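You operate a simulated robot arm through the tools that you are given. There is no shell and no other tool. Be economical: measure what you need, move in short steps, check, and stop when the job is done.

You are at the controls of a simulated robot arm. One attempt, no reset.

Task
Move the loaded pallet to the dispatch bay with the truck.
Fine: raise the forks, roll it over, lower it and brake the truck again.

It is judged by the outcome, as a careful person would: the job done as asked, and still so three seconds after it is handed in. It fails if anything else is knocked over, pushed out of place, dropped, spilled or broken.

Robot
A 7-joint arm with a two-finger gripper, fixed in place. Base frame: the origin is at the foot of the arm, x ahead of it, y to its left, z up. Lengths are in mm, angles in degrees, forces in N, time in s.
With the tool pointing down near the work surface it reaches from about 200 to 520 mm from the base axis. Its first joint turns from -166.0 to 166.0 degrees. Payload 1.71 kg.
The tool frame sits at the grasp point between the pads (the TCP): z along the fingers, y along the line on which they close. The tips reach 20 mm beyond it. Largest opening 96 mm; the body of the gripper starts 113 mm behind the TCP.
Orientation is that of the tool frame in the base frame, as a unit quaternion [w, x, y, z]. With the fingers straight down and closing along the base's y, the tool's x points along the base's -x, its y along +y and its z along -z.

Tools
- The arm moves only by the tool apply_moves. Its argument "deltas" is a list of rows, each a list of 3 entries, a list of its own where there are three numbers: the shift along the tool's x, y, z in mm, then the turn, a rotation vector about the tool's x, y, z in degrees, then the finger opening in mm, from 0 to 96. In form: [[[tx, ty, tz], [ax, ay, az], gripper], ...]. A call has 1 to 12 rows; each row shifts and turns the commanded pose from where the row before left it, along the tool's axes as they then stand. Each row takes 0.2 s and may step no farther than 50 mm and 8.6 degrees from the row before; otherwise, or with a gripper value out of range, the whole call is refused. A pose out of reach is approached as far as the arm can. The call stops where the force on the tool passes 90 N (or 10 N more than at its start, if that is more) or the arm is blocked; 0.2 s more then pass. The fingers move at their own pace (about 153 mm/s each) and stop on an object; they squeeze with about 20 N. The grip force told is the motor's: it shows also when the fingers shut on nothing. Time passes only in rows, and 0.2 s behind the last, so rows that do not move let the fingers close. The reply holds the time, the measured pose of the TCP, the force on the tool along the base axes, the opening and the grip force, in the units named above and with some noise, with the torque about the TCP (base axes, N m) and any sound that the robot's microphone picked up.
- Cameras (640 x 400 px; columns grow to the right, rows downward): "scene" is fixed at [51.4, 501.1, 1407.9]; the picture's right is [-0.20, -0.98, 0.00], its down [-0.54, 0.11, -0.83] and it looks along [0.82, -0.17, -0.55] (base axes); focal length 269 px, centre (320, 200). "wrist" rides on the gripper at [66, 14, -145] in the tool frame; the picture's right is [-0.21, 0.98, 0.00], its down [-0.88, -0.18, -0.45] and it looks along [-0.44, -0.09, 0.90] (tool axes); focal length 275 px, centre (320, 200). There is no depth. A picture from a camera that has moved, and an enlarged one, comes with that camera's place and axes in the base frame and with its lens.
- camera(camera): a new picture of that camera. The clock stands still meanwhile.
- move_column(by): slides the trunk up (or, below 0, down) by that many mm; the arm rides with it, the base frame stays. It gives what a move gives, with no picture.
- enlarge(camera, box): a new picture of the part [left, top, right, bottom] of that camera's present view, enlarged. The clock stands still meanwhile.
- finish_job(): hands the job in; it is judged then, once.

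Go step by step. Nothing tells you positions but the pictures and the camera data: compare them with the known pose of the tool, close in by small moves and look again before you grip or let go. The budget is 120 turns and 68 pictures, counting those below and the enlarged ones. Unless the task says otherwise, let go and move clear before handing in, and close with one line.

The tools are called after "Emit:" by a JSON object that holds its "fn" and its "kwargs". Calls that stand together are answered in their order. apply_moves: Moves the arm, as the interface text tells. Its arguments: {"type":"object","properties":{"deltas":{"type":"array","items":{"type":"array"}}},"required":["deltas"]} The other tools are called the same way: move_column (by) slides the trunk up or down; camera (camera) takes a picture; enlarge (camera, box) takes an enlarged picture of a part of a camera's view; finish_job () hands the job in.

At the start:

```text
clock: 0.0
ee_pos: [531.7, 171.1, 1198.5]
tcp_rot: [0.0, -0.001, 1.0, 0.001]
force: [1.1, -0.7, 1.3]
torque: [-0.02, 0.02, 0.01]
width: 96.0
grasp_force: 0.0
trunk travel left (down, up): [-275.0, 111.0]
```

scene: 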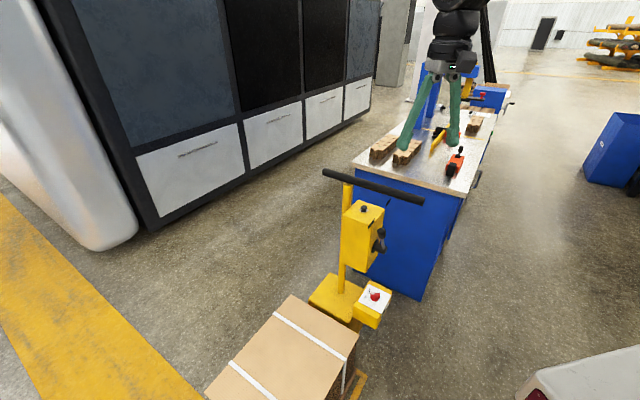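
wrist: 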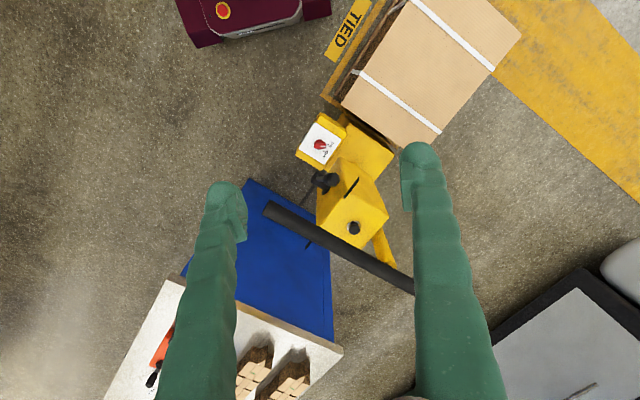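

I see a yellow pallet truck with a strapped carton in front of the arm and a bench behind it. I'll look closer at the truck's controls and find the dispatch bay.

Emit:
{"fn": "enlarge", "kwargs": {"camera": "scene", "box": [200, 150, 460, 400]}}

Emit:
{"fn": "enlarge", "kwargs": {"camera": "wrist", "box": [170, 0, 530, 280]}}

```text
1.60 times, centred on (330, 275) of scene
camera zoom: at [51.4, 501.1, 1407.9], right [-0.2, -0.98, 0.0], down [-0.54, 0.11, -0.83], along [0.82, -0.17, -0.55], focal length 431 px, centre (304, 80)
```

zoom: 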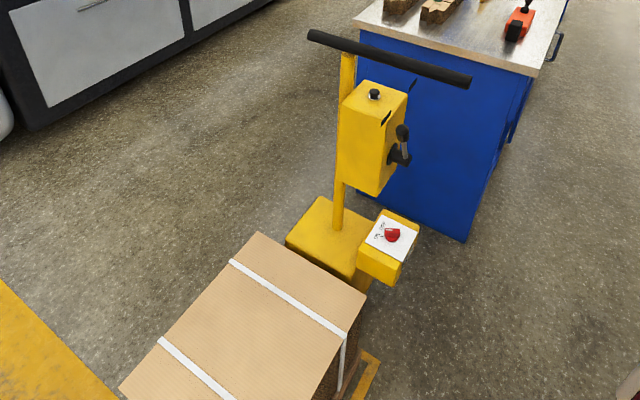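

```text
1.43 times, centred on (350, 140) of wrist
camera zoom: at [465.9, 184.0, 1343.3], right [0.21, 0.98, 0.0], down [0.88, -0.18, 0.44], along [0.43, -0.09, -0.9], focal length 393 px, centre (277, 286)
```

zoom: 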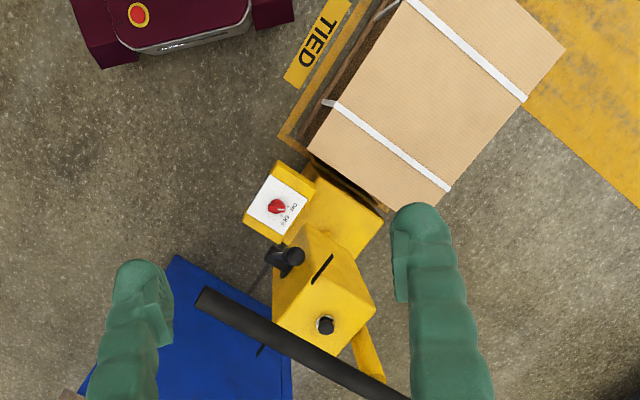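

Emit:
{"fn": "enlarge", "kwargs": {"camera": "wrist", "box": [285, 100, 365, 170]}}

Emit:
{"fn": "enlarge", "kwargs": {"camera": "scene", "box": [335, 190, 405, 260]}}

Emit:
{"fn": "enlarge", "kwargs": {"camera": "scene", "box": [335, 265, 405, 335]}}

Emit:
{"fn": "enlarge", "kwargs": {"camera": "wrist", "box": [300, 150, 400, 250]}}

```text
5.71 times, centred on (325, 135) of wrist
camera zoom: at [465.9, 184.0, 1343.3], right [0.21, 0.98, 0.0], down [0.88, -0.18, 0.44], along [0.43, -0.09, -0.9], focal length 1573 px, centre (291, 571)
```

zoom: 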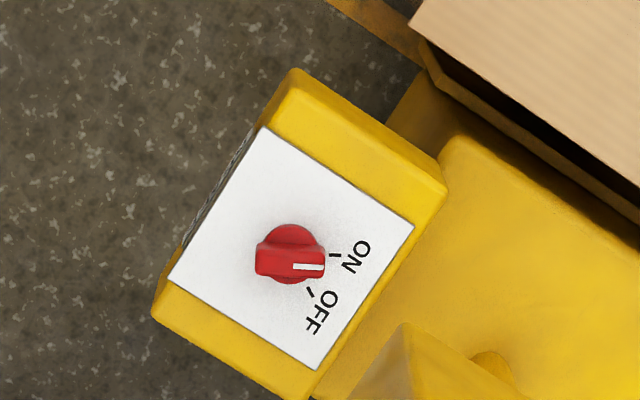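

```text
5.71 times, centred on (370, 225) of scene
camera zoom: at [51.4, 501.1, 1407.9], right [-0.2, -0.98, 0.0], down [-0.54, 0.11, -0.83], along [0.82, -0.17, -0.55], focal length 1539 px, centre (34, 57)
```

zoom: 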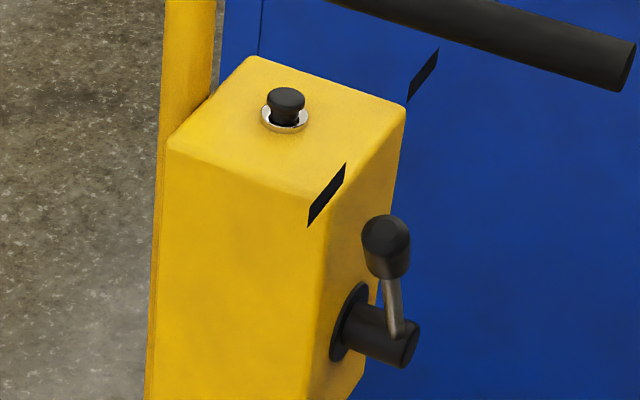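

```text
5.71 times, centred on (370, 300) of scene
camera zoom: at [51.4, 501.1, 1407.9], right [-0.2, -0.98, 0.0], down [-0.54, 0.11, -0.83], along [0.82, -0.17, -0.55], focal length 1539 px, centre (34, -371)
```

zoom: 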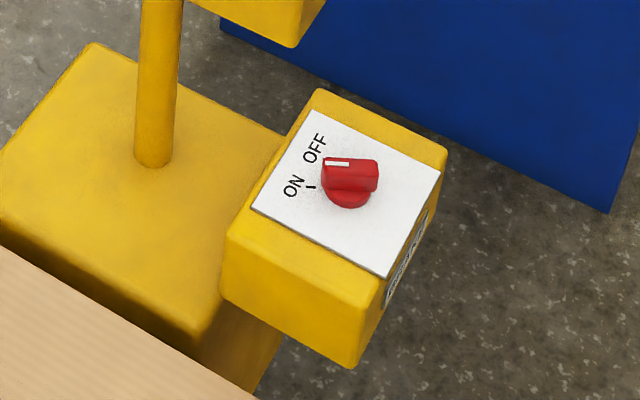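

```text
4.00 times, centred on (350, 200) of wrist
camera zoom: at [465.9, 184.0, 1343.3], right [0.21, 0.98, 0.0], down [0.88, -0.18, 0.44], along [0.43, -0.09, -0.9], focal length 1101 px, centre (200, 200)
```

zoom: 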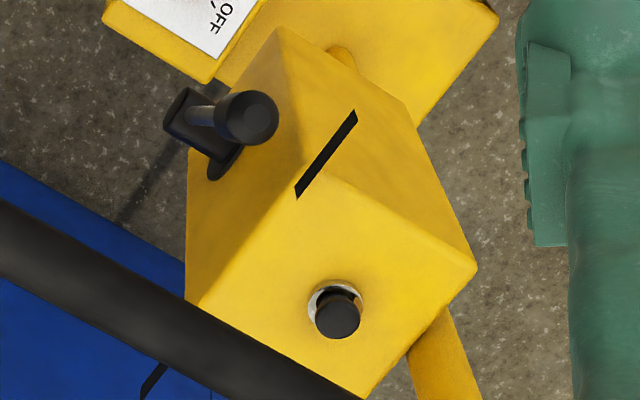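

The red knob (with ON/OFF marks) points at ON, the mast box has a crank lever and a top button, and the handle bar is at about z=970. Next I swing the arm left, staying high, to look for the bay and read the labels.

Emit:
{"fn": "apply_moves", "kwargs": {"deltas": [[[16.9, 45.7, 0], [0, 0, -5], 96], [[16.9, 45.7, 0], [0, 0, -5], 96], [[16.9, 45.7, 0], [0, 0, -5], 96], [[16.9, 45.7, 0], [0, 0, -5], 96], [[16.9, 45.7, 0], [0, 0, -5], 96], [[16.9, 45.7, 0], [0, 0, -5], 96], [[16.9, 45.7, 0], [0, 0, -5], 96], [[16.9, 45.7, 0], [0, 0, -5], 96], [[16.9, 45.7, 0], [0, 0, -5], 96], [[16.9, 45.7, 0], [0, 0, -5], 96]]}}

Emit:
{"fn": "camera", "kwargs": {"camera": "wrist"}}

Emit:
{"fn": "camera", "kwargs": {"camera": "scene"}}

```text
clock: 2.2
ee_pos: [192.9, 517.9, 1200.1]
tcp_rot: [0.008, -0.422, 0.907, -0.002]
force: [0.9, 0.6, -0.1]
torque: [0.0, -0.05, -0.03]
width: 96.0
grasp_force: 0.0
trunk travel left (down, up): [-275.0, 111.0]
```

```text
59 pictures are left
camera wrist: at [136.8, 475.7, 1345.3], right [-0.62, 0.79, -0.01], down [0.7, 0.55, 0.46], along [0.36, 0.27, -0.89], focal length 275 px, centre (320, 200)
```

wrist: 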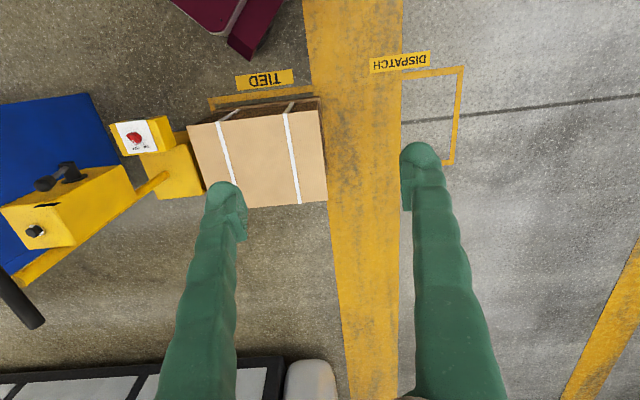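

```text
58 pictures are left
```

scene: 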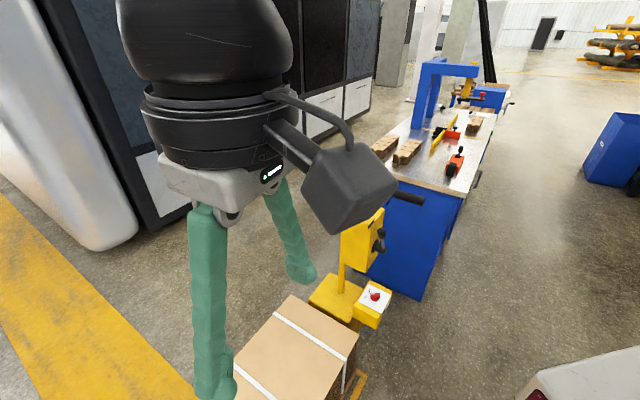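

The pallet stands in a bay marked TIED, and the DISPATCH bay is about 600 mm farther along the truck's own axis, past the yellow line. Now I'll go round to the robot-facing side of the truck to read the control labels.

Emit:
{"fn": "apply_moves", "kwargs": {"deltas": [[[20, -43, 3], [0, 0, 0], 96], [[20, -43, 3], [0, 0, 0], 96], [[20, -43, 3], [0, 0, 0], 96], [[20, -43, 3], [0, 0, 0], 96], [[20, -43, 3], [0, 0, 0], 96], [[20, -43, 3], [0, 0, 0], 96], [[20, -43, 3], [0, 0, 0], 96], [[20, -43, 3], [0, 0, 0], 96], [[20, -43, 3], [0, 0, 0], 96], [[20, -43, 3], [0, 0, 0], 96], [[20, -43, 3], [0, 0, 0], 96], [[20, -43, 3], [0, 0, 0], 96]]}}

Emit:
{"fn": "apply_moves", "kwargs": {"deltas": [[[0, 0, 20], [1.5, -7, 0], 96], [[0, 0, 20], [1.5, -7, 0], 96], [[0, 0, 20], [1.5, -7, 0], 96], [[0, 0, 0], [1.5, -7, 0], 96], [[0, 0, 0], [1.5, -7, 0], 96]]}}

Emit:
{"fn": "camera", "kwargs": {"camera": "wrist"}}

```text
clock: 4.8
ee_pos: [434.2, -0.0, 1168.3]
tcp_rot: [0.007, -0.422, 0.906, -0.003]
force: [0.7, 0.1, 0.5]
torque: [0.06, 0.03, 0.02]
width: 95.9
grasp_force: 0.1
trunk travel left (down, up): [-275.0, 111.0]
```

```text
clock: 6.0
ee_pos: [441.6, 5.1, 1109.9]
tcp_rot: [0.305, -0.402, 0.861, 0.066]
force: [0.7, 0.1, -0.2]
torque: [-0.01, -0.01, -0.01]
width: 96.1
grasp_force: 0.0
trunk travel left (down, up): [-275.0, 111.0]
```

```text
57 pictures are left
camera wrist: at [330.2, -80.3, 1187.1], right [-0.62, 0.79, -0.01], down [0.35, 0.29, 0.89], along [0.7, 0.54, -0.46], focal length 275 px, centre (320, 200)
```

wrist: 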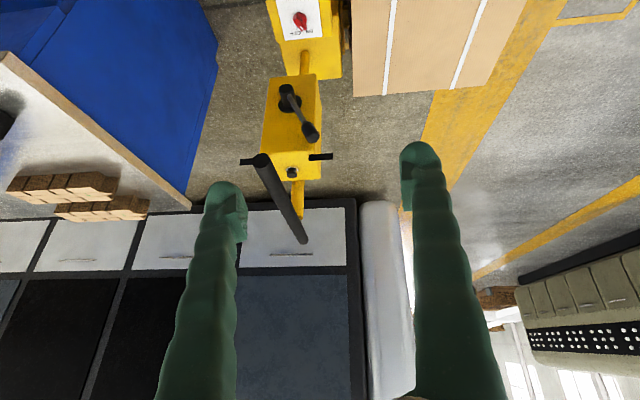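

Emit:
{"fn": "enlarge", "kwargs": {"camera": "wrist", "box": [230, 65, 350, 185]}}

Emit:
{"fn": "enlarge", "kwargs": {"camera": "wrist", "box": [260, 0, 360, 60]}}

```text
3.33 times, centred on (290, 125) of wrist
camera zoom: at [330.2, -80.3, 1187.1], right [-0.62, 0.79, -0.01], down [0.35, 0.29, 0.89], along [0.7, 0.54, -0.46], focal length 918 px, centre (420, 450)
```

zoom: 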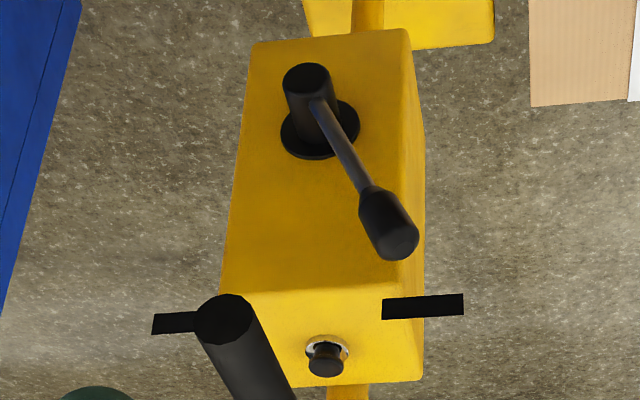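

```text
6.40 times, centred on (310, 30) of wrist
camera zoom: at [330.2, -80.3, 1187.1], right [-0.62, 0.79, -0.01], down [0.35, 0.29, 0.89], along [0.7, 0.54, -0.46], focal length 1762 px, centre (384, 1288)
```

zoom: 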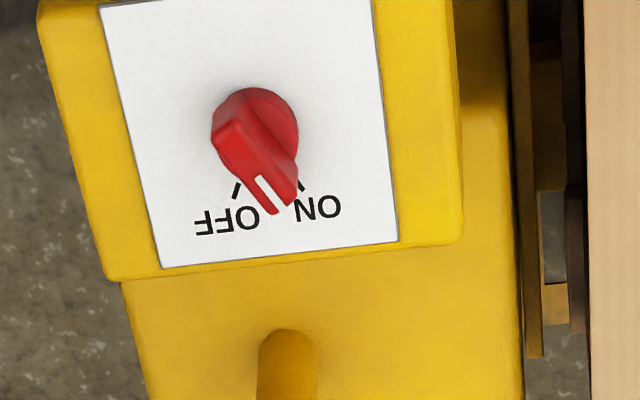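

Emit:
{"fn": "enlarge", "kwargs": {"camera": "wrist", "box": [300, 148, 324, 163]}}

Emit:
{"fn": "enlarge", "kwargs": {"camera": "wrist", "box": [255, 70, 335, 125]}}

```text
16.00 times, centred on (312, 156) of wrist
camera zoom: at [330.2, -80.3, 1187.1], right [-0.62, 0.79, -0.01], down [0.35, 0.29, 0.89], along [0.7, 0.54, -0.46], focal length 4404 px, centre (448, 912)
```

zoom: 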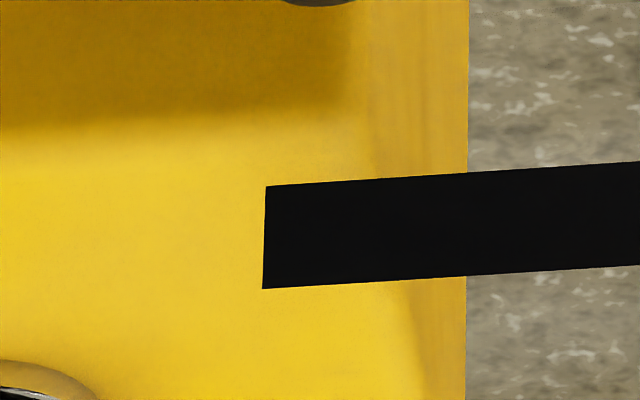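

```text
7.27 times, centred on (295, 98) of wrist
camera zoom: at [330.2, -80.3, 1187.1], right [-0.62, 0.79, -0.01], down [0.35, 0.29, 0.89], along [0.7, 0.54, -0.46], focal length 2002 px, centre (502, 946)
```

zoom: 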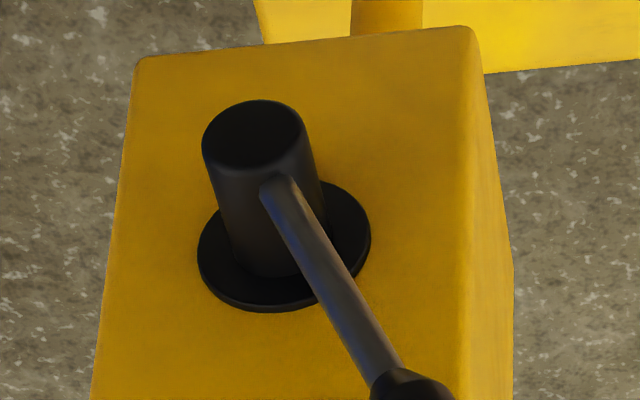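

Emit:
{"fn": "apply_moves", "kwargs": {"deltas": [[[0, 0, 0], [-1.5, 7, 0], 96], [[0, 0, 0], [-1.5, 7, 0], 96], [[0, 0, 0], [-1.5, 7, 0], 96]]}}

Emit:
{"fn": "camera", "kwargs": {"camera": "wrist"}}

```text
clock: 6.8
ee_pos: [442.3, 6.7, 1108.4]
tcp_rot: [0.127, -0.42, 0.898, 0.023]
force: [0.9, 0.4, -0.4]
torque: [0.01, 0.01, 0.04]
width: 95.9
grasp_force: 0.0
trunk travel left (down, up): [-275.0, 111.0]
```

```text
52 pictures are left
camera wrist: at [360.2, -55.4, 1232.6], right [-0.62, 0.79, -0.01], down [0.59, 0.47, 0.66], along [0.52, 0.4, -0.75], focal length 275 px, centre (320, 200)
```

wrist: 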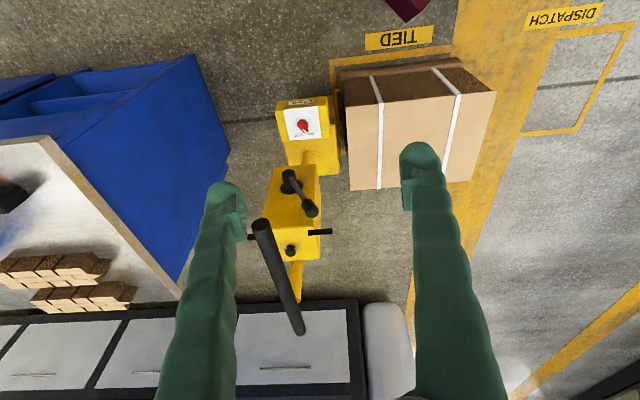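

Emit:
{"fn": "enlarge", "kwargs": {"camera": "wrist", "box": [270, 90, 350, 145]}}

Emit:
{"fn": "enlarge", "kwargs": {"camera": "wrist", "box": [400, 0, 640, 150]}}

```text
7.27 times, centred on (310, 118) of wrist
camera zoom: at [360.2, -55.4, 1232.6], right [-0.62, 0.79, -0.01], down [0.59, 0.47, 0.66], along [0.52, 0.4, -0.75], focal length 2002 px, centre (393, 800)
```

zoom: 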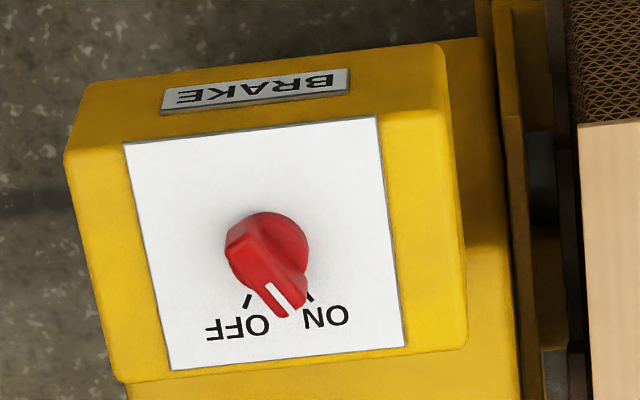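

```text
2.67 times, centred on (520, 75) of wrist
camera zoom: at [360.2, -55.4, 1232.6], right [-0.62, 0.79, -0.01], down [0.59, 0.47, 0.66], along [0.52, 0.4, -0.75], focal length 734 px, centre (-213, 533)
```

zoom: 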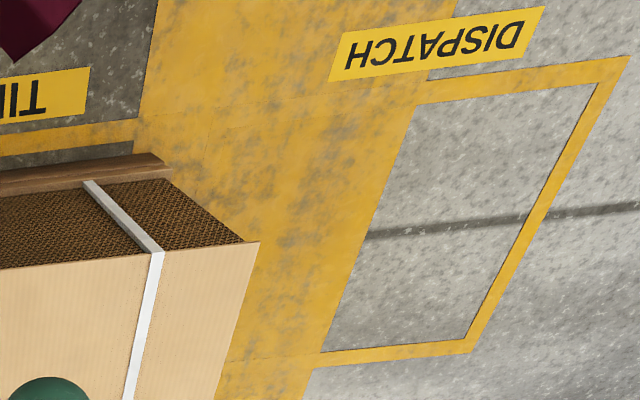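

The red knob is labelled BRAKE and is set ON. The mast lever (knob near (681,162,820), hub near (715,117,700)) has two marked positions about ±27° from vertical, so it is most likely the fork raise/lower lever. I'll lower the trunk and level the tool so I can reach the lever from the front, underneath the bar.

Emit:
{"fn": "move_column", "kwargs": {"by": -150}}

Emit:
{"fn": "apply_moves", "kwargs": {"deltas": [[[0, 0, 0], [0, -7.9, 0.84], 60], [[0, 0, 0], [0, -7.9, 0.84], 60], [[0, 0, 0], [0, -7.9, 0.84], 60], [[0, 0, 0], [0, -7.9, 0.84], 60], [[0, 0, 0], [0, -7.9, 0.84], 60], [[0, 0, 0], [0, -7.9, 0.84], 60], [[0, 0, 0], [0, -7.9, 0.84], 60]]}}

Emit:
{"fn": "camera", "kwargs": {"camera": "wrist"}}

Emit:
{"fn": "camera", "kwargs": {"camera": "scene"}}

```text
clock: 8.6
ee_pos: [441.2, 5.8, 960.4]
tcp_rot: [0.128, -0.42, 0.898, 0.025]
force: [-0.3, -0.5, 0.6]
torque: [0.03, -0.03, -0.03]
width: 96.3
grasp_force: 0.1
trunk travel left (down, up): [-125.0, 261.0]
```

```text
clock: 10.2
ee_pos: [441.6, 8.8, 956.3]
tcp_rot: [0.515, -0.317, 0.765, 0.223]
force: [0.3, 0.3, -0.2]
torque: [-0.02, 0.02, -0.06]
width: 60.0
grasp_force: 0.0
out of reach, approached as far as the arm can: row 7
trunk travel left (down, up): [-125.0, 261.0]
```

```text
49 pictures are left
camera wrist: at [319.6, -95.1, 950.2], right [-0.64, 0.74, 0.21], down [0.08, -0.2, 0.98], along [0.76, 0.64, 0.07], focal length 275 px, centre (320, 200)
```

wrist: 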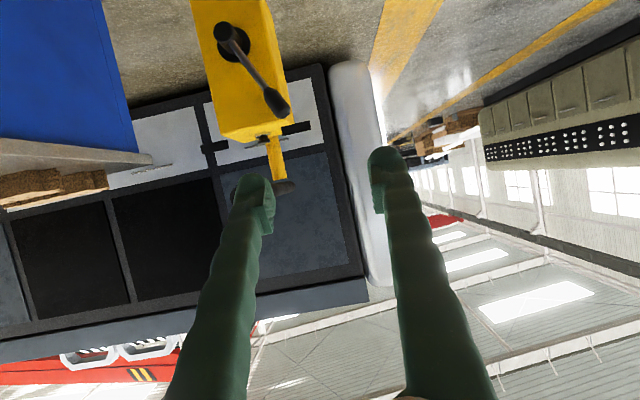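

```text
48 pictures are left
```

scene: 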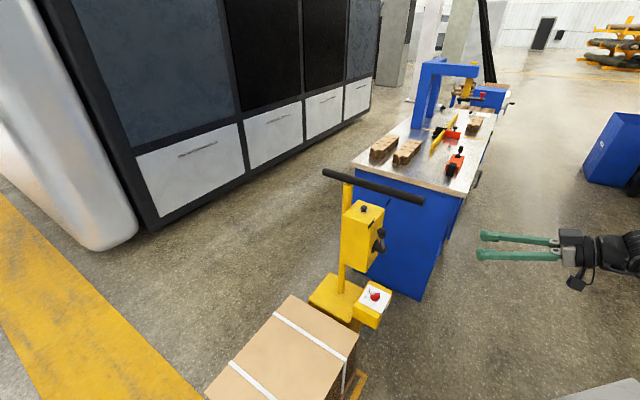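

Emit:
{"fn": "apply_moves", "kwargs": {"deltas": [[[33, -0.5, 13], [0, 0, 0], 60], [[33, -0.5, 13], [0, 0, 0], 60], [[33, -0.5, 13], [0, 0, 0], 60], [[-15.2, -12.7, 37.6], [0, 0, 0], 60], [[-15.2, -12.7, 37.6], [0, 0, 0], 60], [[-15.2, -12.7, 37.6], [0, 0, 0], 60], [[-15.2, -12.7, 37.6], [0, 0, 0], 60]]}}

Emit:
{"fn": "camera", "kwargs": {"camera": "wrist"}}

Emit:
{"fn": "camera", "kwargs": {"camera": "scene"}}

```text
clock: 11.8
ee_pos: [609.5, 91.7, 863.8]
tcp_rot: [0.529, -0.315, 0.756, 0.222]
force: [-0.4, 0.0, -0.5]
torque: [0.02, 0.04, 0.0]
width: 60.3
grasp_force: 0.1
out of reach, approached as far as the arm can: row 1, 2, 3
trunk travel left (down, up): [-125.0, 261.0]
```

```text
47 pictures are left
camera wrist: at [488.2, -12.5, 851.6], right [-0.65, 0.74, 0.2], down [0.05, -0.22, 0.98], along [0.76, 0.64, 0.1], focal length 275 px, centre (320, 200)
```

wrist: 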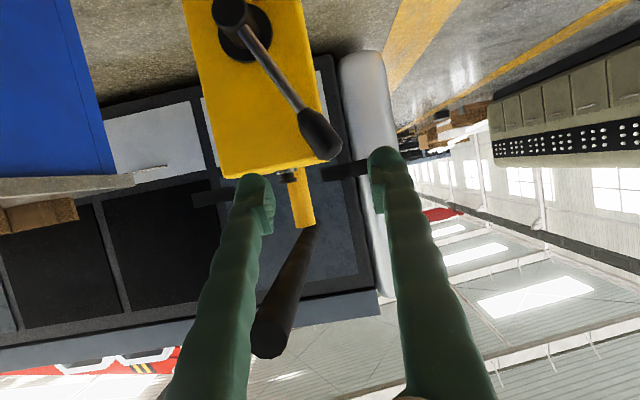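

```text
46 pictures are left
```

scene: 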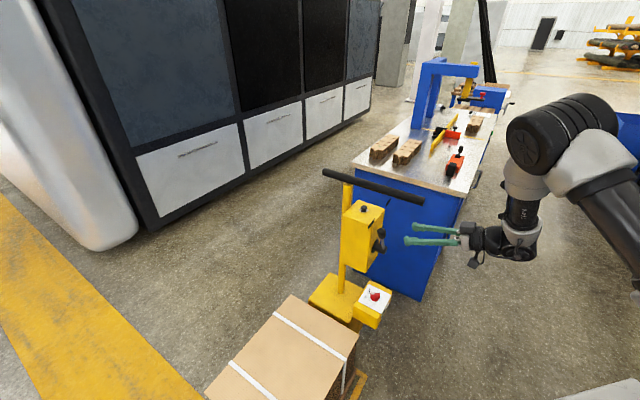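

Emit:
{"fn": "apply_moves", "kwargs": {"deltas": [[[2.5, 0, 35], [0, 0, 0], 60], [[2.5, 0, 35], [0, 0, 0], 60], [[2.5, 0, 34], [0, 0, 0], 60]]}}

Emit:
{"fn": "camera", "kwargs": {"camera": "wrist"}}

Emit:
{"fn": "enlarge", "kwargs": {"camera": "scene", "box": [320, 180, 480, 280]}}

```text
clock: 12.6
ee_pos: [676.0, 158.8, 819.7]
tcp_rot: [0.528, -0.315, 0.756, 0.223]
force: [0.2, -0.2, -0.1]
torque: [0.0, 0.02, -0.03]
width: 60.1
grasp_force: 0.1
trunk travel left (down, up): [-125.0, 261.0]
```

```text
45 pictures are left
camera wrist: at [554.6, 54.9, 808.8], right [-0.65, 0.74, 0.2], down [0.05, -0.22, 0.97], along [0.76, 0.64, 0.1], focal length 275 px, centre (320, 200)
```

wrist: 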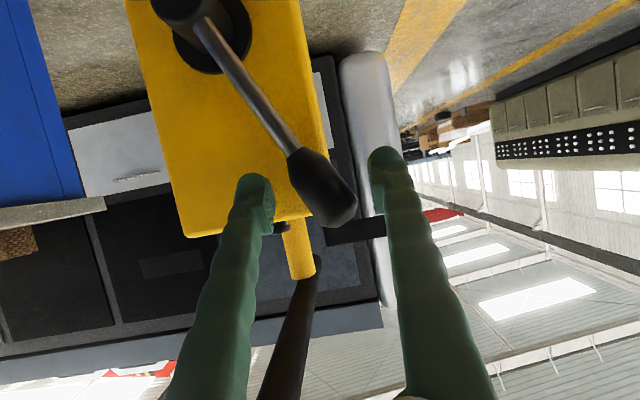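

```text
4.00 times, centred on (400, 230) of scene
camera zoom: at [51.4, 501.1, 1407.9], right [-0.2, -0.98, 0.0], down [-0.54, 0.11, -0.83], along [0.82, -0.17, -0.55], focal length 1077 px, centre (0, 80)
```

zoom: 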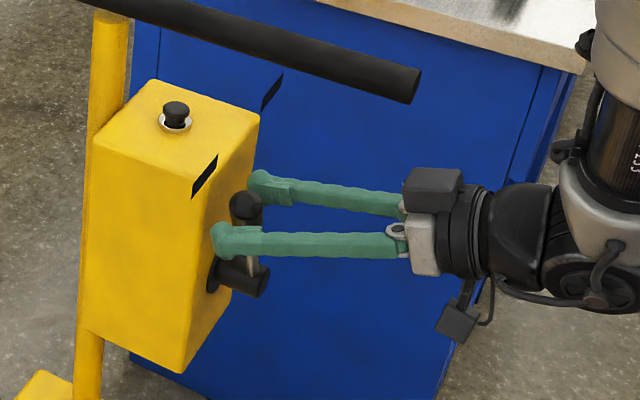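

Emit:
{"fn": "apply_moves", "kwargs": {"deltas": [[[-3, -20, 0], [0, 0, 0], 60], [[-3, -20, 0], [0, 0, 0], 60], [[-3, -20, 0], [0, 0, 0], 60]]}}

Emit:
{"fn": "enlarge", "kwargs": {"camera": "scene", "box": [320, 180, 480, 280]}}

```text
clock: 13.3
ee_pos: [721.2, 118.1, 829.2]
tcp_rot: [0.529, -0.315, 0.755, 0.223]
force: [-0.5, -0.3, 0.3]
torque: [0.01, 0.01, -0.02]
width: 60.1
grasp_force: 0.0
trunk travel left (down, up): [-125.0, 261.0]
```

```text
4.00 times, centred on (400, 230) of scene
camera zoom: at [51.4, 501.1, 1407.9], right [-0.2, -0.98, 0.0], down [-0.54, 0.11, -0.83], along [0.82, -0.17, -0.55], focal length 1077 px, centre (0, 80)
```

zoom: 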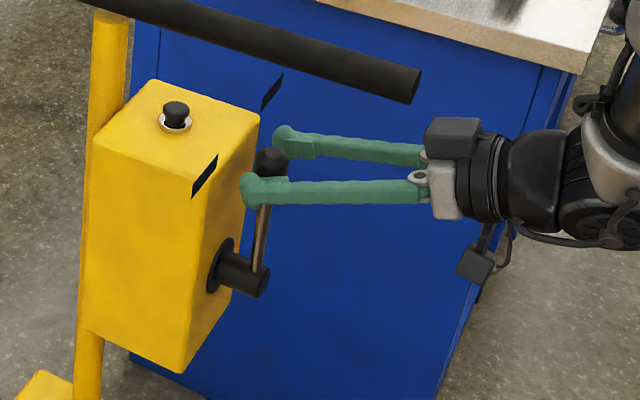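

The lever is moving freely with the fingers. I'll keep following its arc.

Emit:
{"fn": "apply_moves", "kwargs": {"deltas": [[[2, -20, 0], [0, 0, 0], 60], [[3, -20, 0], [0, 0, 0], 60], [[4, -15, 0], [0, 0, 0], 60]]}}

Emit:
{"fn": "enlarge", "kwargs": {"camera": "scene", "box": [320, 180, 480, 280]}}

Emit:
{"fn": "camera", "kwargs": {"camera": "scene"}}

```text
clock: 14.2
ee_pos: [757.7, 77.0, 819.3]
tcp_rot: [0.529, -0.315, 0.756, 0.222]
force: [-0.2, -0.4, -0.1]
torque: [0.0, 0.01, 0.02]
width: 60.1
grasp_force: 0.0
trunk travel left (down, up): [-125.0, 261.0]
```

```text
4.00 times, centred on (400, 230) of scene
camera zoom: at [51.4, 501.1, 1407.9], right [-0.2, -0.98, 0.0], down [-0.54, 0.11, -0.83], along [0.82, -0.17, -0.55], focal length 1077 px, centre (0, 80)
```

zoom: 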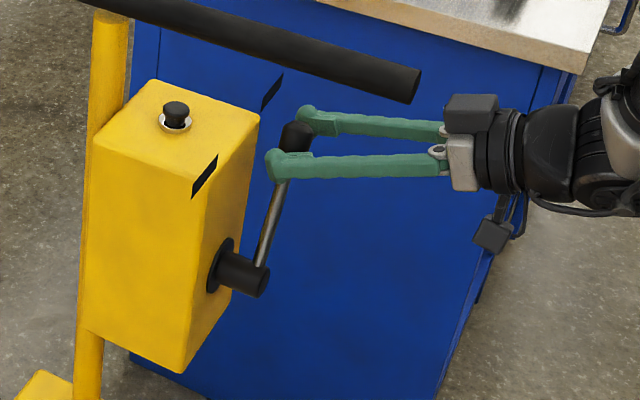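

```text
41 pictures are left
```

scene: 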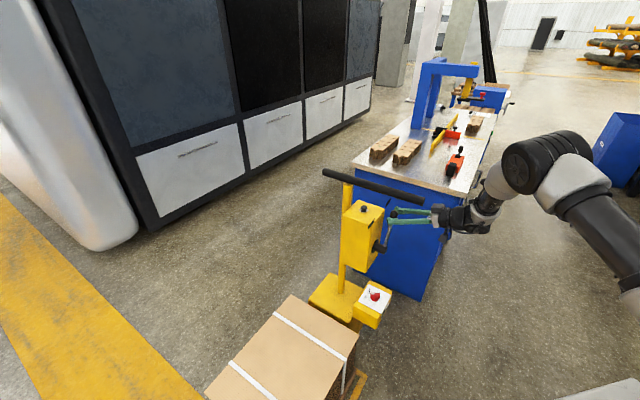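

Emit:
{"fn": "apply_moves", "kwargs": {"deltas": [[[5, -12, 0], [0, 0, 0], 60], [[5, -10, 0], [0, 0, 0], 60], [[0, 0, 0], [0, 0, 0], 60]]}}

Emit:
{"fn": "enlarge", "kwargs": {"camera": "scene", "box": [200, 170, 480, 400]}}

```text
clock: 14.9
ee_pos: [770.1, 65.3, 811.9]
tcp_rot: [0.529, -0.317, 0.755, 0.224]
force: [-19.3, 29.7, 8.5]
torque: [0.44, 0.36, -0.2]
width: 81.5
grasp_force: 16.2
trunk travel left (down, up): [-125.0, 261.0]
```

```text
1.74 times, centred on (340, 285) of scene
camera zoom: at [51.4, 501.1, 1407.9], right [-0.2, -0.98, 0.0], down [-0.54, 0.11, -0.83], along [0.82, -0.17, -0.55], focal length 468 px, centre (285, 52)
```

zoom: 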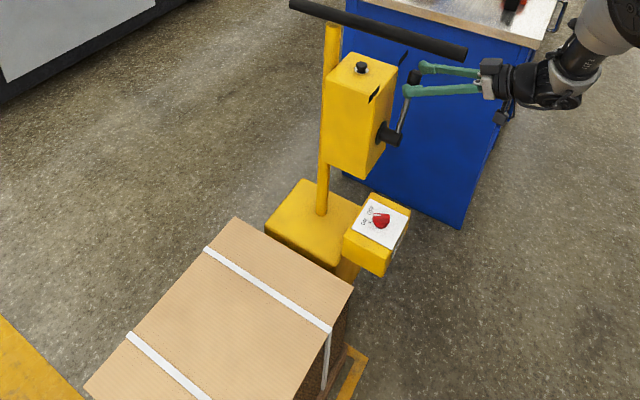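

Emit:
{"fn": "apply_moves", "kwargs": {"deltas": [[[-3, 12, 0], [0, 0, 0], 60], [[0, 5, 0], [0, 0, 0], 60]]}}

Emit:
{"fn": "enlarge", "kwargs": {"camera": "scene", "box": [335, 265, 405, 335]}}

Emit:
{"fn": "enlarge", "kwargs": {"camera": "scene", "box": [320, 180, 480, 280]}}

```text
clock: 15.6
ee_pos: [760.7, 69.5, 812.5]
tcp_rot: [0.528, -0.315, 0.757, 0.221]
force: [-6.5, 6.8, -2.3]
torque: [-0.06, 0.08, 0.05]
width: 65.7
grasp_force: 4.2
trunk travel left (down, up): [-125.0, 261.0]
```

```text
5.71 times, centred on (370, 300) of scene
camera zoom: at [51.4, 501.1, 1407.9], right [-0.2, -0.98, 0.0], down [-0.54, 0.11, -0.83], along [0.82, -0.17, -0.55], focal length 1539 px, centre (34, -371)
```

zoom: 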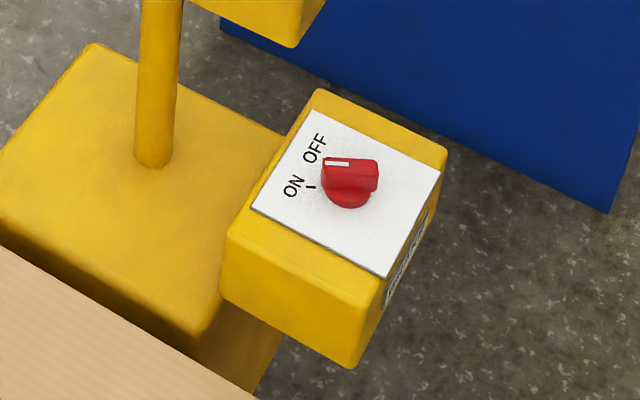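

```text
4.00 times, centred on (400, 230) of scene
camera zoom: at [51.4, 501.1, 1407.9], right [-0.2, -0.98, 0.0], down [-0.54, 0.11, -0.83], along [0.82, -0.17, -0.55], focal length 1077 px, centre (0, 80)
```

zoom: 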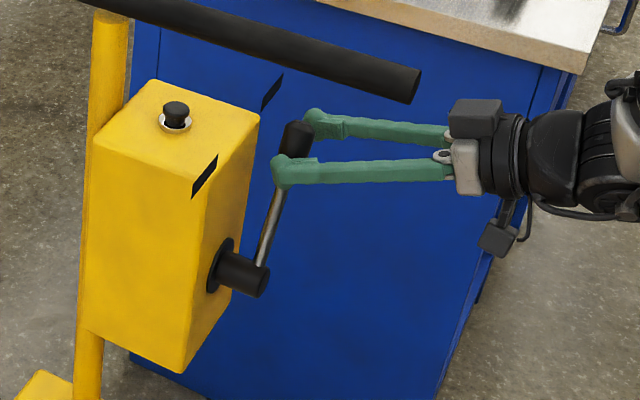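

The lever has reached its far stop but the load hasn't risen. It may be a pump lever, so I'll stroke it back and see whether the carton rises.

Emit:
{"fn": "apply_moves", "kwargs": {"deltas": [[[-5, 20, 0], [0, 0, 0], 60], [[-5, 20, 0], [0, 0, 0], 60], [[-5, 20, 0], [0, 0, 0], 60], [[0, 20, 0], [0, 0, 0], 60], [[4, 20, 0], [0, 0, 0], 60], [[5, 20, 0], [0, 0, 0], 60], [[5, 14, 0], [0, 0, 0], 60]]}}

Emit:
{"fn": "enlarge", "kwargs": {"camera": "scene", "box": [320, 210, 440, 335]}}

```text
clock: 17.1
ee_pos: [665.9, 166.3, 814.0]
tcp_rot: [0.528, -0.315, 0.757, 0.222]
force: [2.3, -1.8, 0.3]
torque: [-0.04, -0.05, 0.01]
width: 61.6
grasp_force: 0.9
trunk travel left (down, up): [-125.0, 261.0]
```

```text
3.20 times, centred on (380, 272) of scene
camera zoom: at [51.4, 501.1, 1407.9], right [-0.2, -0.98, 0.0], down [-0.54, 0.11, -0.83], along [0.82, -0.17, -0.55], focal length 862 px, centre (128, -32)
```

zoom: 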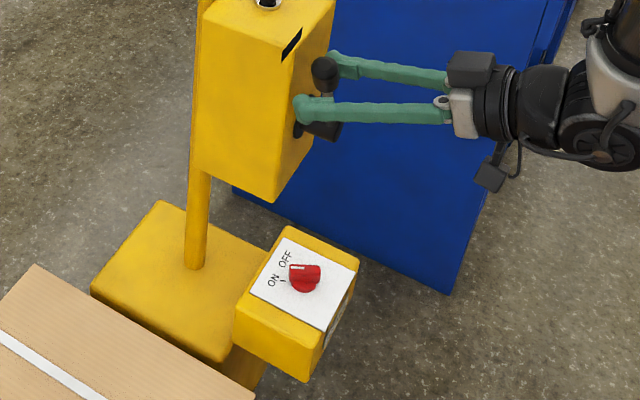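

Emit:
{"fn": "enlarge", "kwargs": {"camera": "scene", "box": [335, 265, 405, 335]}}

```text
5.71 times, centred on (370, 300) of scene
camera zoom: at [51.4, 501.1, 1407.9], right [-0.2, -0.98, 0.0], down [-0.54, 0.11, -0.83], along [0.82, -0.17, -0.55], focal length 1539 px, centre (34, -371)
```

zoom: 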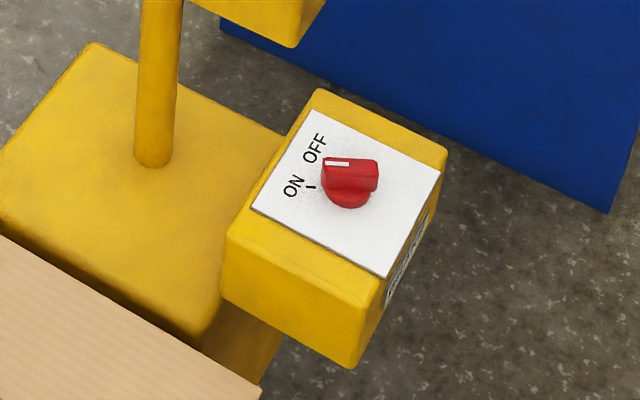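

The carton rose by roughly 8 mm on the return stroke, so it is a pump lever and the top button must be the lowering release. I'll pump more.

Emit:
{"fn": "apply_moves", "kwargs": {"deltas": [[[-6, -23, 0], [0, 0, 0], 60], [[-6, -23, 0], [0, 0, 0], 60], [[-2, -23, 0], [0, 0, 0], 60], [[3, -23, 0], [0, 0, 0], 60], [[5, -23, 0], [0, 0, 0], 60], [[6, -23, 0], [0, 0, 0], 60], [[-6, 23, 0], [0, 0, 0], 60], [[-5, 23, 0], [0, 0, 0], 60], [[-3, 23, 0], [0, 0, 0], 60], [[2, 23, 0], [0, 0, 0], 60], [[6, 23, 0], [0, 0, 0], 60], [[6, 23, 0], [0, 0, 0], 60]]}}

Emit:
{"fn": "enlarge", "kwargs": {"camera": "scene", "box": [200, 210, 440, 400]}}

```text
clock: 19.8
ee_pos: [666.7, 167.1, 814.7]
tcp_rot: [0.529, -0.315, 0.755, 0.223]
force: [7.8, 0.8, -1.6]
torque: [0.09, -0.19, 0.15]
width: 62.1
grasp_force: 1.7
trunk travel left (down, up): [-125.0, 261.0]
```

```text
2.11 times, centred on (320, 305) of scene
camera zoom: at [51.4, 501.1, 1407.9], right [-0.2, -0.98, 0.0], down [-0.54, 0.11, -0.83], along [0.82, -0.17, -0.55], focal length 567 px, centre (320, -21)
```

zoom: 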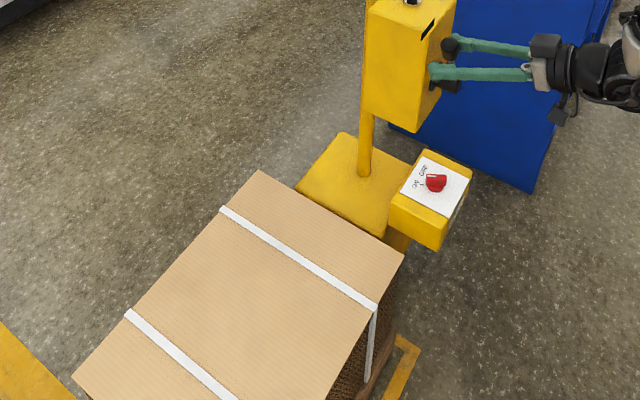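

Emit:
{"fn": "apply_moves", "kwargs": {"deltas": [[[-6, -23, 0], [0, 0, 0], 60], [[-6, -23, 0], [0, 0, 0], 60], [[-2, -23, 0], [0, 0, 0], 60], [[3, -23, 0], [0, 0, 0], 60], [[5, -23, 0], [0, 0, 0], 60], [[6, -23, 0], [0, 0, 0], 60], [[-6, 23, 0], [0, 0, 0], 60], [[-5, 23, 0], [0, 0, 0], 60], [[-3, 23, 0], [0, 0, 0], 60], [[2, 23, 0], [0, 0, 0], 60], [[6, 23, 0], [0, 0, 0], 60], [[6, 23, 0], [0, 0, 0], 60]]}}

Emit:
{"fn": "apply_moves", "kwargs": {"deltas": [[[-6, -23, 0], [0, 0, 0], 60], [[-6, -23, 0], [0, 0, 0], 60], [[-2, -23, 0], [0, 0, 0], 60], [[3, -23, 0], [0, 0, 0], 60], [[5, -23, 0], [0, 0, 0], 60], [[6, -23, 0], [0, 0, 0], 60], [[-6, 23, 0], [0, 0, 0], 60], [[-5, 23, 0], [0, 0, 0], 60], [[-3, 23, 0], [0, 0, 0], 60], [[2, 23, 0], [0, 0, 0], 60], [[6, 23, 0], [0, 0, 0], 60], [[6, 23, 0], [0, 0, 0], 60]]}}

Emit:
{"fn": "enlarge", "kwargs": {"camera": "scene", "box": [200, 210, 440, 400]}}

```text
clock: 22.4
ee_pos: [666.6, 169.0, 815.7]
tcp_rot: [0.53, -0.315, 0.755, 0.222]
force: [5.2, -3.0, 0.5]
torque: [-0.03, -0.06, 0.04]
width: 63.0
grasp_force: 2.5
trunk travel left (down, up): [-125.0, 261.0]
```

```text
clock: 24.9
ee_pos: [666.1, 166.9, 814.6]
tcp_rot: [0.53, -0.314, 0.756, 0.222]
force: [3.5, -0.2, 0.0]
torque: [-0.02, -0.05, 0.03]
width: 61.8
grasp_force: 1.6
trunk travel left (down, up): [-125.0, 261.0]
```

```text
2.11 times, centred on (320, 305) of scene
camera zoom: at [51.4, 501.1, 1407.9], right [-0.2, -0.98, 0.0], down [-0.54, 0.11, -0.83], along [0.82, -0.17, -0.55], focal length 567 px, centre (320, -21)
```

zoom: 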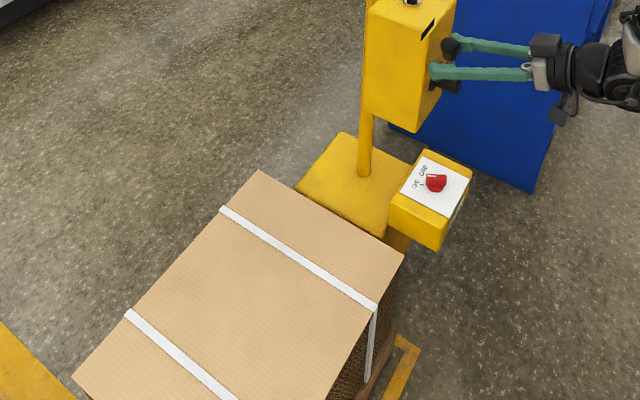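

The load stopped rising after two full strokes, about 23 mm up, so the forks are at full height. I'll back off the lever, lower the trunk and turn the tool to reach the brake knob from the robot side at 45°.

Emit:
{"fn": "apply_moves", "kwargs": {"deltas": [[[0, -5, -30], [0, 0, 0], 60], [[0, 0, -35], [0, 0, 0], 60], [[0, 0, -35], [0, 0, 0], 60], [[0, 0, -35], [0, 0, 0], 60]]}}

Emit:
{"fn": "move_column", "kwargs": {"by": -125}}

Emit:
{"fn": "apply_moves", "kwargs": {"deltas": [[[0, 0, 0], [-7.05, 0, -2.55], 60], [[0, 0, 0], [-7.05, 0, -2.55], 60], [[0, 0, 0], [-7.05, 0, -2.55], 60], [[0, 0, 0], [-7.05, 0, -2.55], 60], [[0, 0, 0], [0, 8.3, 0], 60], [[0, 0, 0], [0, 8.3, 0], 60], [[0, 0, 0], [0, 8.3, 0], 60]]}}

Emit:
{"fn": "camera", "kwargs": {"camera": "wrist"}}

```text
clock: 25.9
ee_pos: [580.2, 73.5, 861.0]
tcp_rot: [0.529, -0.316, 0.755, 0.224]
force: [-0.7, -0.6, -0.8]
torque: [0.02, 0.01, 0.01]
width: 59.9
grasp_force: 0.1
trunk travel left (down, up): [-125.0, 261.0]
```

```text
clock: 27.5
ee_pos: [580.2, 73.2, 737.3]
tcp_rot: [0.528, -0.316, 0.756, 0.223]
force: [0.1, -0.7, -0.5]
torque: [0.0, 0.0, 0.01]
width: 60.4
grasp_force: 0.0
trunk travel left (down, up): [0.0, 386.0]
```

```text
clock: 29.1
ee_pos: [580.3, 73.7, 736.1]
tcp_rot: [0.302, -0.565, 0.73, 0.237]
force: [0.0, -0.1, 0.9]
torque: [-0.01, 0.01, 0.0]
width: 60.2
grasp_force: 0.0
trunk travel left (down, up): [0.0, 386.0]
```

```text
33 pictures are left
camera wrist: at [529.4, -68.2, 792.8], right [-0.91, 0.39, 0.15], down [0.26, 0.25, 0.93], along [0.32, 0.89, -0.32], focal length 275 px, centre (320, 200)
```

wrist: 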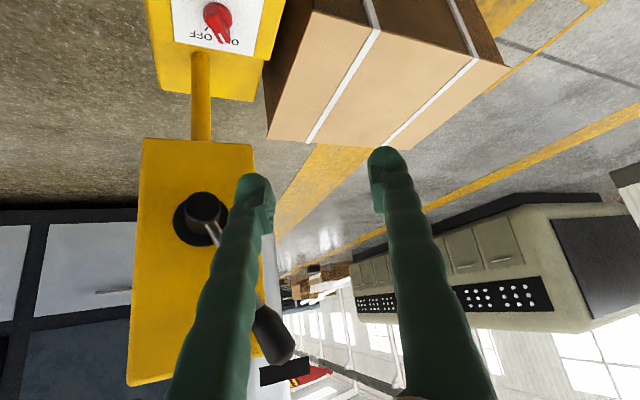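

Emit:
{"fn": "apply_moves", "kwargs": {"deltas": [[[26.4, -20.2, 32.2], [0, 0, 0], 60], [[26.4, -20.2, 32.2], [0, 0, 0], 60], [[26.4, -20.2, 32.2], [0, 0, 0], 60], [[26.4, -20.2, 32.2], [0, 0, 0], 60]]}}

Emit:
{"fn": "camera", "kwargs": {"camera": "wrist"}}

Emit:
{"fn": "enlarge", "kwargs": {"camera": "scene", "box": [320, 220, 480, 340]}}

```text
clock: 30.1
ee_pos: [662.6, 69.4, 569.7]
tcp_rot: [0.303, -0.564, 0.731, 0.236]
force: [0.1, -0.6, -0.4]
torque: [-0.03, -0.02, -0.02]
width: 59.9
grasp_force: 0.0
trunk travel left (down, up): [0.0, 386.0]
```

```text
32 pictures are left
camera wrist: at [611.6, -72.4, 626.1], right [-0.91, 0.39, 0.15], down [0.26, 0.24, 0.93], along [0.32, 0.89, -0.32], focal length 275 px, centre (320, 200)
```

wrist: 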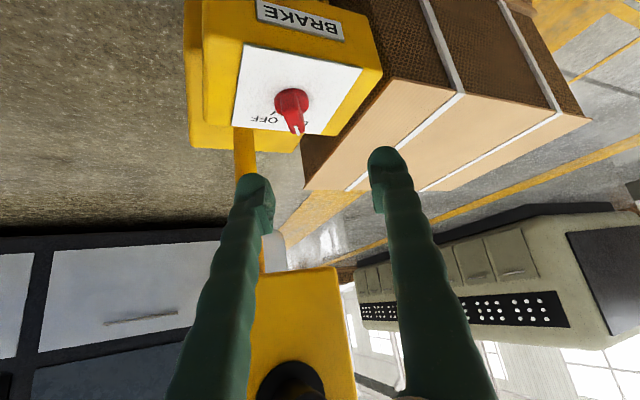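

```text
3.33 times, centred on (400, 280) of scene
camera zoom: at [51.4, 501.1, 1407.9], right [-0.2, -0.98, 0.0], down [-0.54, 0.11, -0.83], along [0.82, -0.17, -0.55], focal length 898 px, centre (53, -67)
```

zoom: 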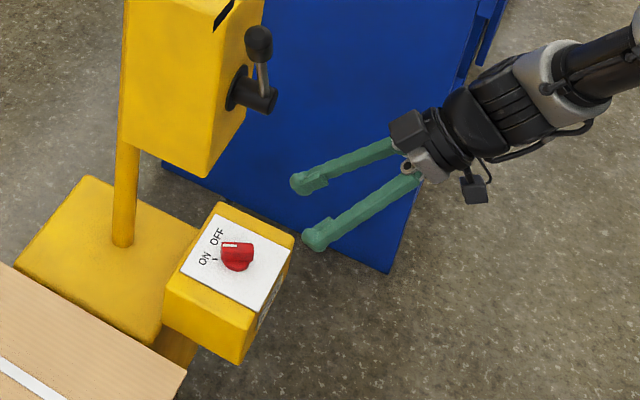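

Emit:
{"fn": "apply_moves", "kwargs": {"deltas": [[[8, -6.5, 22], [0, 0, 0], 46], [[8, -6.5, 22], [0, 0, 0], 46], [[8.4, -6.6, 22], [0, 0, 0], 46]]}}

Emit:
{"fn": "camera", "kwargs": {"camera": "wrist"}}

Emit:
{"fn": "enlarge", "kwargs": {"camera": "scene", "box": [340, 260, 440, 335]}}

```text
clock: 30.9
ee_pos: [688.8, 94.6, 505.3]
tcp_rot: [0.303, -0.565, 0.731, 0.236]
force: [0.8, 0.7, 0.2]
torque: [-0.02, 0.01, 0.02]
width: 45.7
grasp_force: 0.0
trunk travel left (down, up): [0.0, 386.0]
```

```text
30 pictures are left
camera wrist: at [638.0, -47.8, 562.3], right [-0.91, 0.39, 0.15], down [0.26, 0.25, 0.93], along [0.32, 0.89, -0.32], focal length 275 px, centre (320, 200)
```

wrist: 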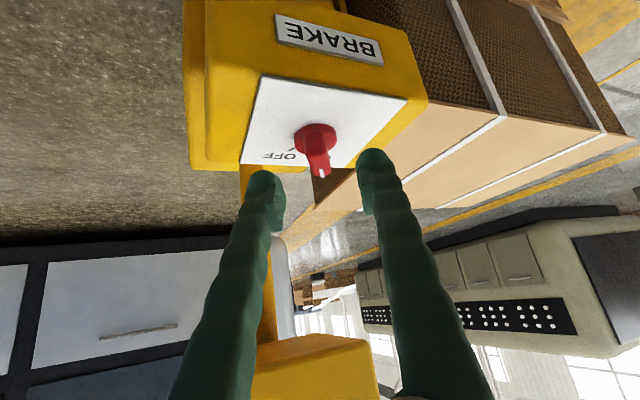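

```text
5.33 times, centred on (390, 298) of scene
camera zoom: at [51.4, 501.1, 1407.9], right [-0.2, -0.98, 0.0], down [-0.54, 0.11, -0.83], along [0.82, -0.17, -0.55], focal length 1436 px, centre (-53, -320)
```

zoom: 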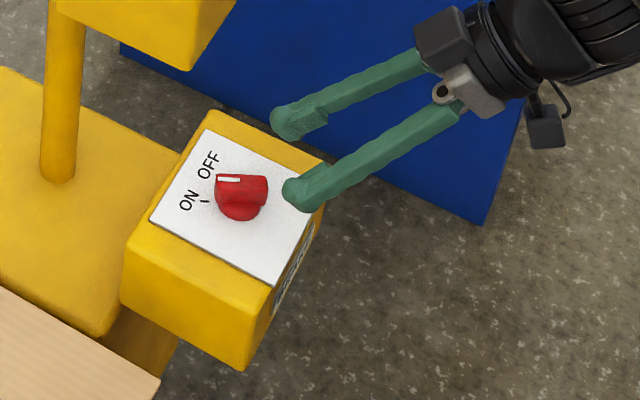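

Emit:
{"fn": "apply_moves", "kwargs": {"deltas": [[[0, 0, 20], [0, 0, 0], 46], [[0, 0, 20], [0, 0, 0], 46], [[0, 0, 15], [0, 0, 0], 46]]}}

Emit:
{"fn": "camera", "kwargs": {"camera": "wrist"}}

Emit:
{"fn": "enlarge", "kwargs": {"camera": "scene", "box": [340, 260, 440, 335]}}

```text
clock: 31.7
ee_pos: [699.8, 130.0, 468.1]
tcp_rot: [0.304, -0.564, 0.73, 0.237]
force: [0.1, -0.5, 0.1]
torque: [0.02, -0.01, 0.0]
width: 46.1
grasp_force: 0.1
trunk travel left (down, up): [0.0, 386.0]
```

```text
28 pictures are left
camera wrist: at [648.3, -10.8, 523.5], right [-0.91, 0.39, 0.15], down [0.26, 0.25, 0.93], along [0.32, 0.89, -0.32], focal length 275 px, centre (320, 200)
```

wrist: 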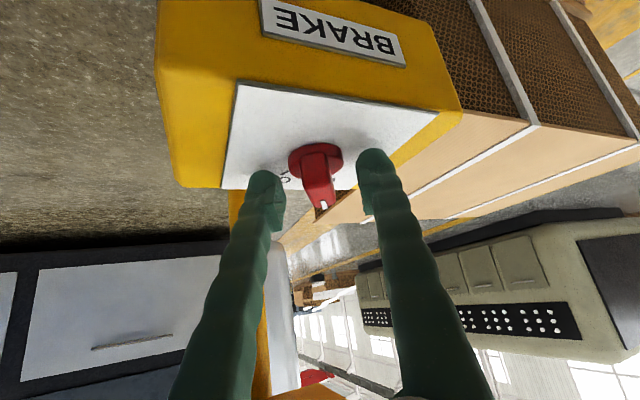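

```text
5.33 times, centred on (390, 298) of scene
camera zoom: at [51.4, 501.1, 1407.9], right [-0.2, -0.98, 0.0], down [-0.54, 0.11, -0.83], along [0.82, -0.17, -0.55], focal length 1436 px, centre (-53, -320)
```

zoom: 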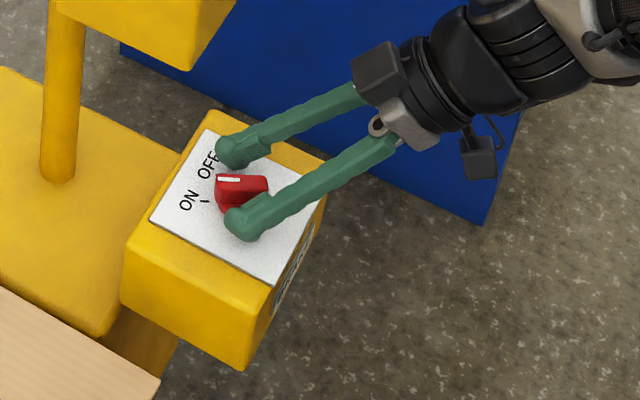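

The fingers straddle the brake knob's ridge. I'll go slightly deeper, close on it and turn it clockwise from above towards OFF.

Emit:
{"fn": "apply_moves", "kwargs": {"deltas": [[[0, 0, 7], [0, 0, 0], 46], [[0, 0, 0], [0, 0, 0], 10], [[0, 0, 0], [0, 0, 0], 10]]}}

Emit:
{"fn": "apply_moves", "kwargs": {"deltas": [[[0, 0, 0], [5.32, 0, 5.28], 10], [[0, 0, 0], [5.32, 0, 5.28], 10], [[0, 0, 0], [5.32, 0, 5.28], 10], [[0, 0, 0], [5.32, 0, 5.28], 10]]}}

Emit:
{"fn": "enlarge", "kwargs": {"camera": "scene", "box": [340, 260, 440, 335]}}

```text
clock: 32.5
ee_pos: [700.3, 135.8, 462.2]
tcp_rot: [0.303, -0.564, 0.731, 0.236]
force: [1.0, -1.9, 3.3]
torque: [0.21, 0.0, -0.03]
width: 15.1
grasp_force: 35.1
trunk travel left (down, up): [0.0, 386.0]
```

```text
clock: 33.5
ee_pos: [701.2, 135.4, 462.5]
tcp_rot: [0.354, -0.356, 0.852, 0.148]
force: [11.8, -3.3, -2.7]
torque: [0.01, -0.25, 0.03]
width: 15.1
grasp_force: 35.1
trunk travel left (down, up): [0.0, 386.0]
```

```text
5.33 times, centred on (390, 298) of scene
camera zoom: at [51.4, 501.1, 1407.9], right [-0.2, -0.98, 0.0], down [-0.54, 0.11, -0.83], along [0.82, -0.17, -0.55], focal length 1436 px, centre (-53, -320)
```

zoom: 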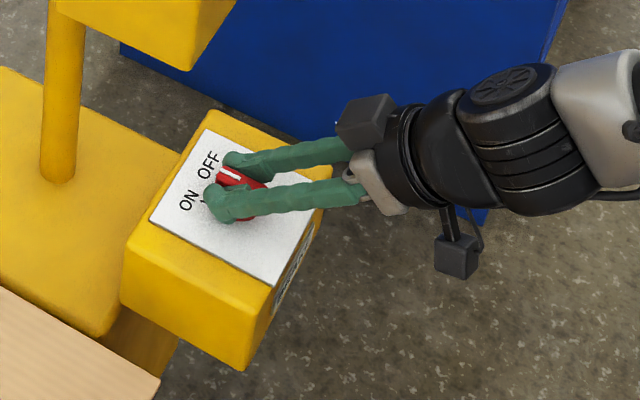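

Turned 30° so far and the knob is following. Continuing to the OFF mark.

Emit:
{"fn": "apply_moves", "kwargs": {"deltas": [[[0, 0, 0], [5.32, 0, 5.28], 10], [[0, 0, 0], [5.32, 0, 5.28], 10], [[0, 0, 0], [5.32, 0, 5.28], 10], [[0, 0, 0], [5.32, 0, 5.28], 10], [[0, 0, 0], [0, 0, 0], 10]]}}

Emit:
{"fn": "enlarge", "kwargs": {"camera": "scene", "box": [340, 260, 440, 335]}}

```text
clock: 34.7
ee_pos: [698.8, 137.5, 463.2]
tcp_rot: [0.379, -0.124, 0.916, 0.054]
force: [-3.4, 3.9, 3.3]
torque: [0.03, -0.13, 0.0]
width: 15.4
grasp_force: 34.8
trunk travel left (down, up): [0.0, 386.0]
```

```text
5.33 times, centred on (390, 298) of scene
camera zoom: at [51.4, 501.1, 1407.9], right [-0.2, -0.98, 0.0], down [-0.54, 0.11, -0.83], along [0.82, -0.17, -0.55], focal length 1436 px, centre (-53, -320)
```

zoom: 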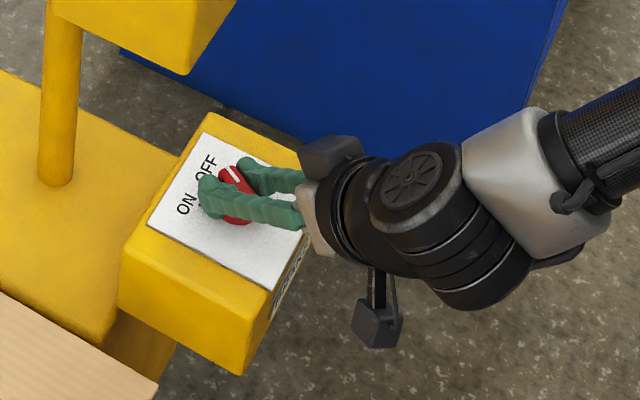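

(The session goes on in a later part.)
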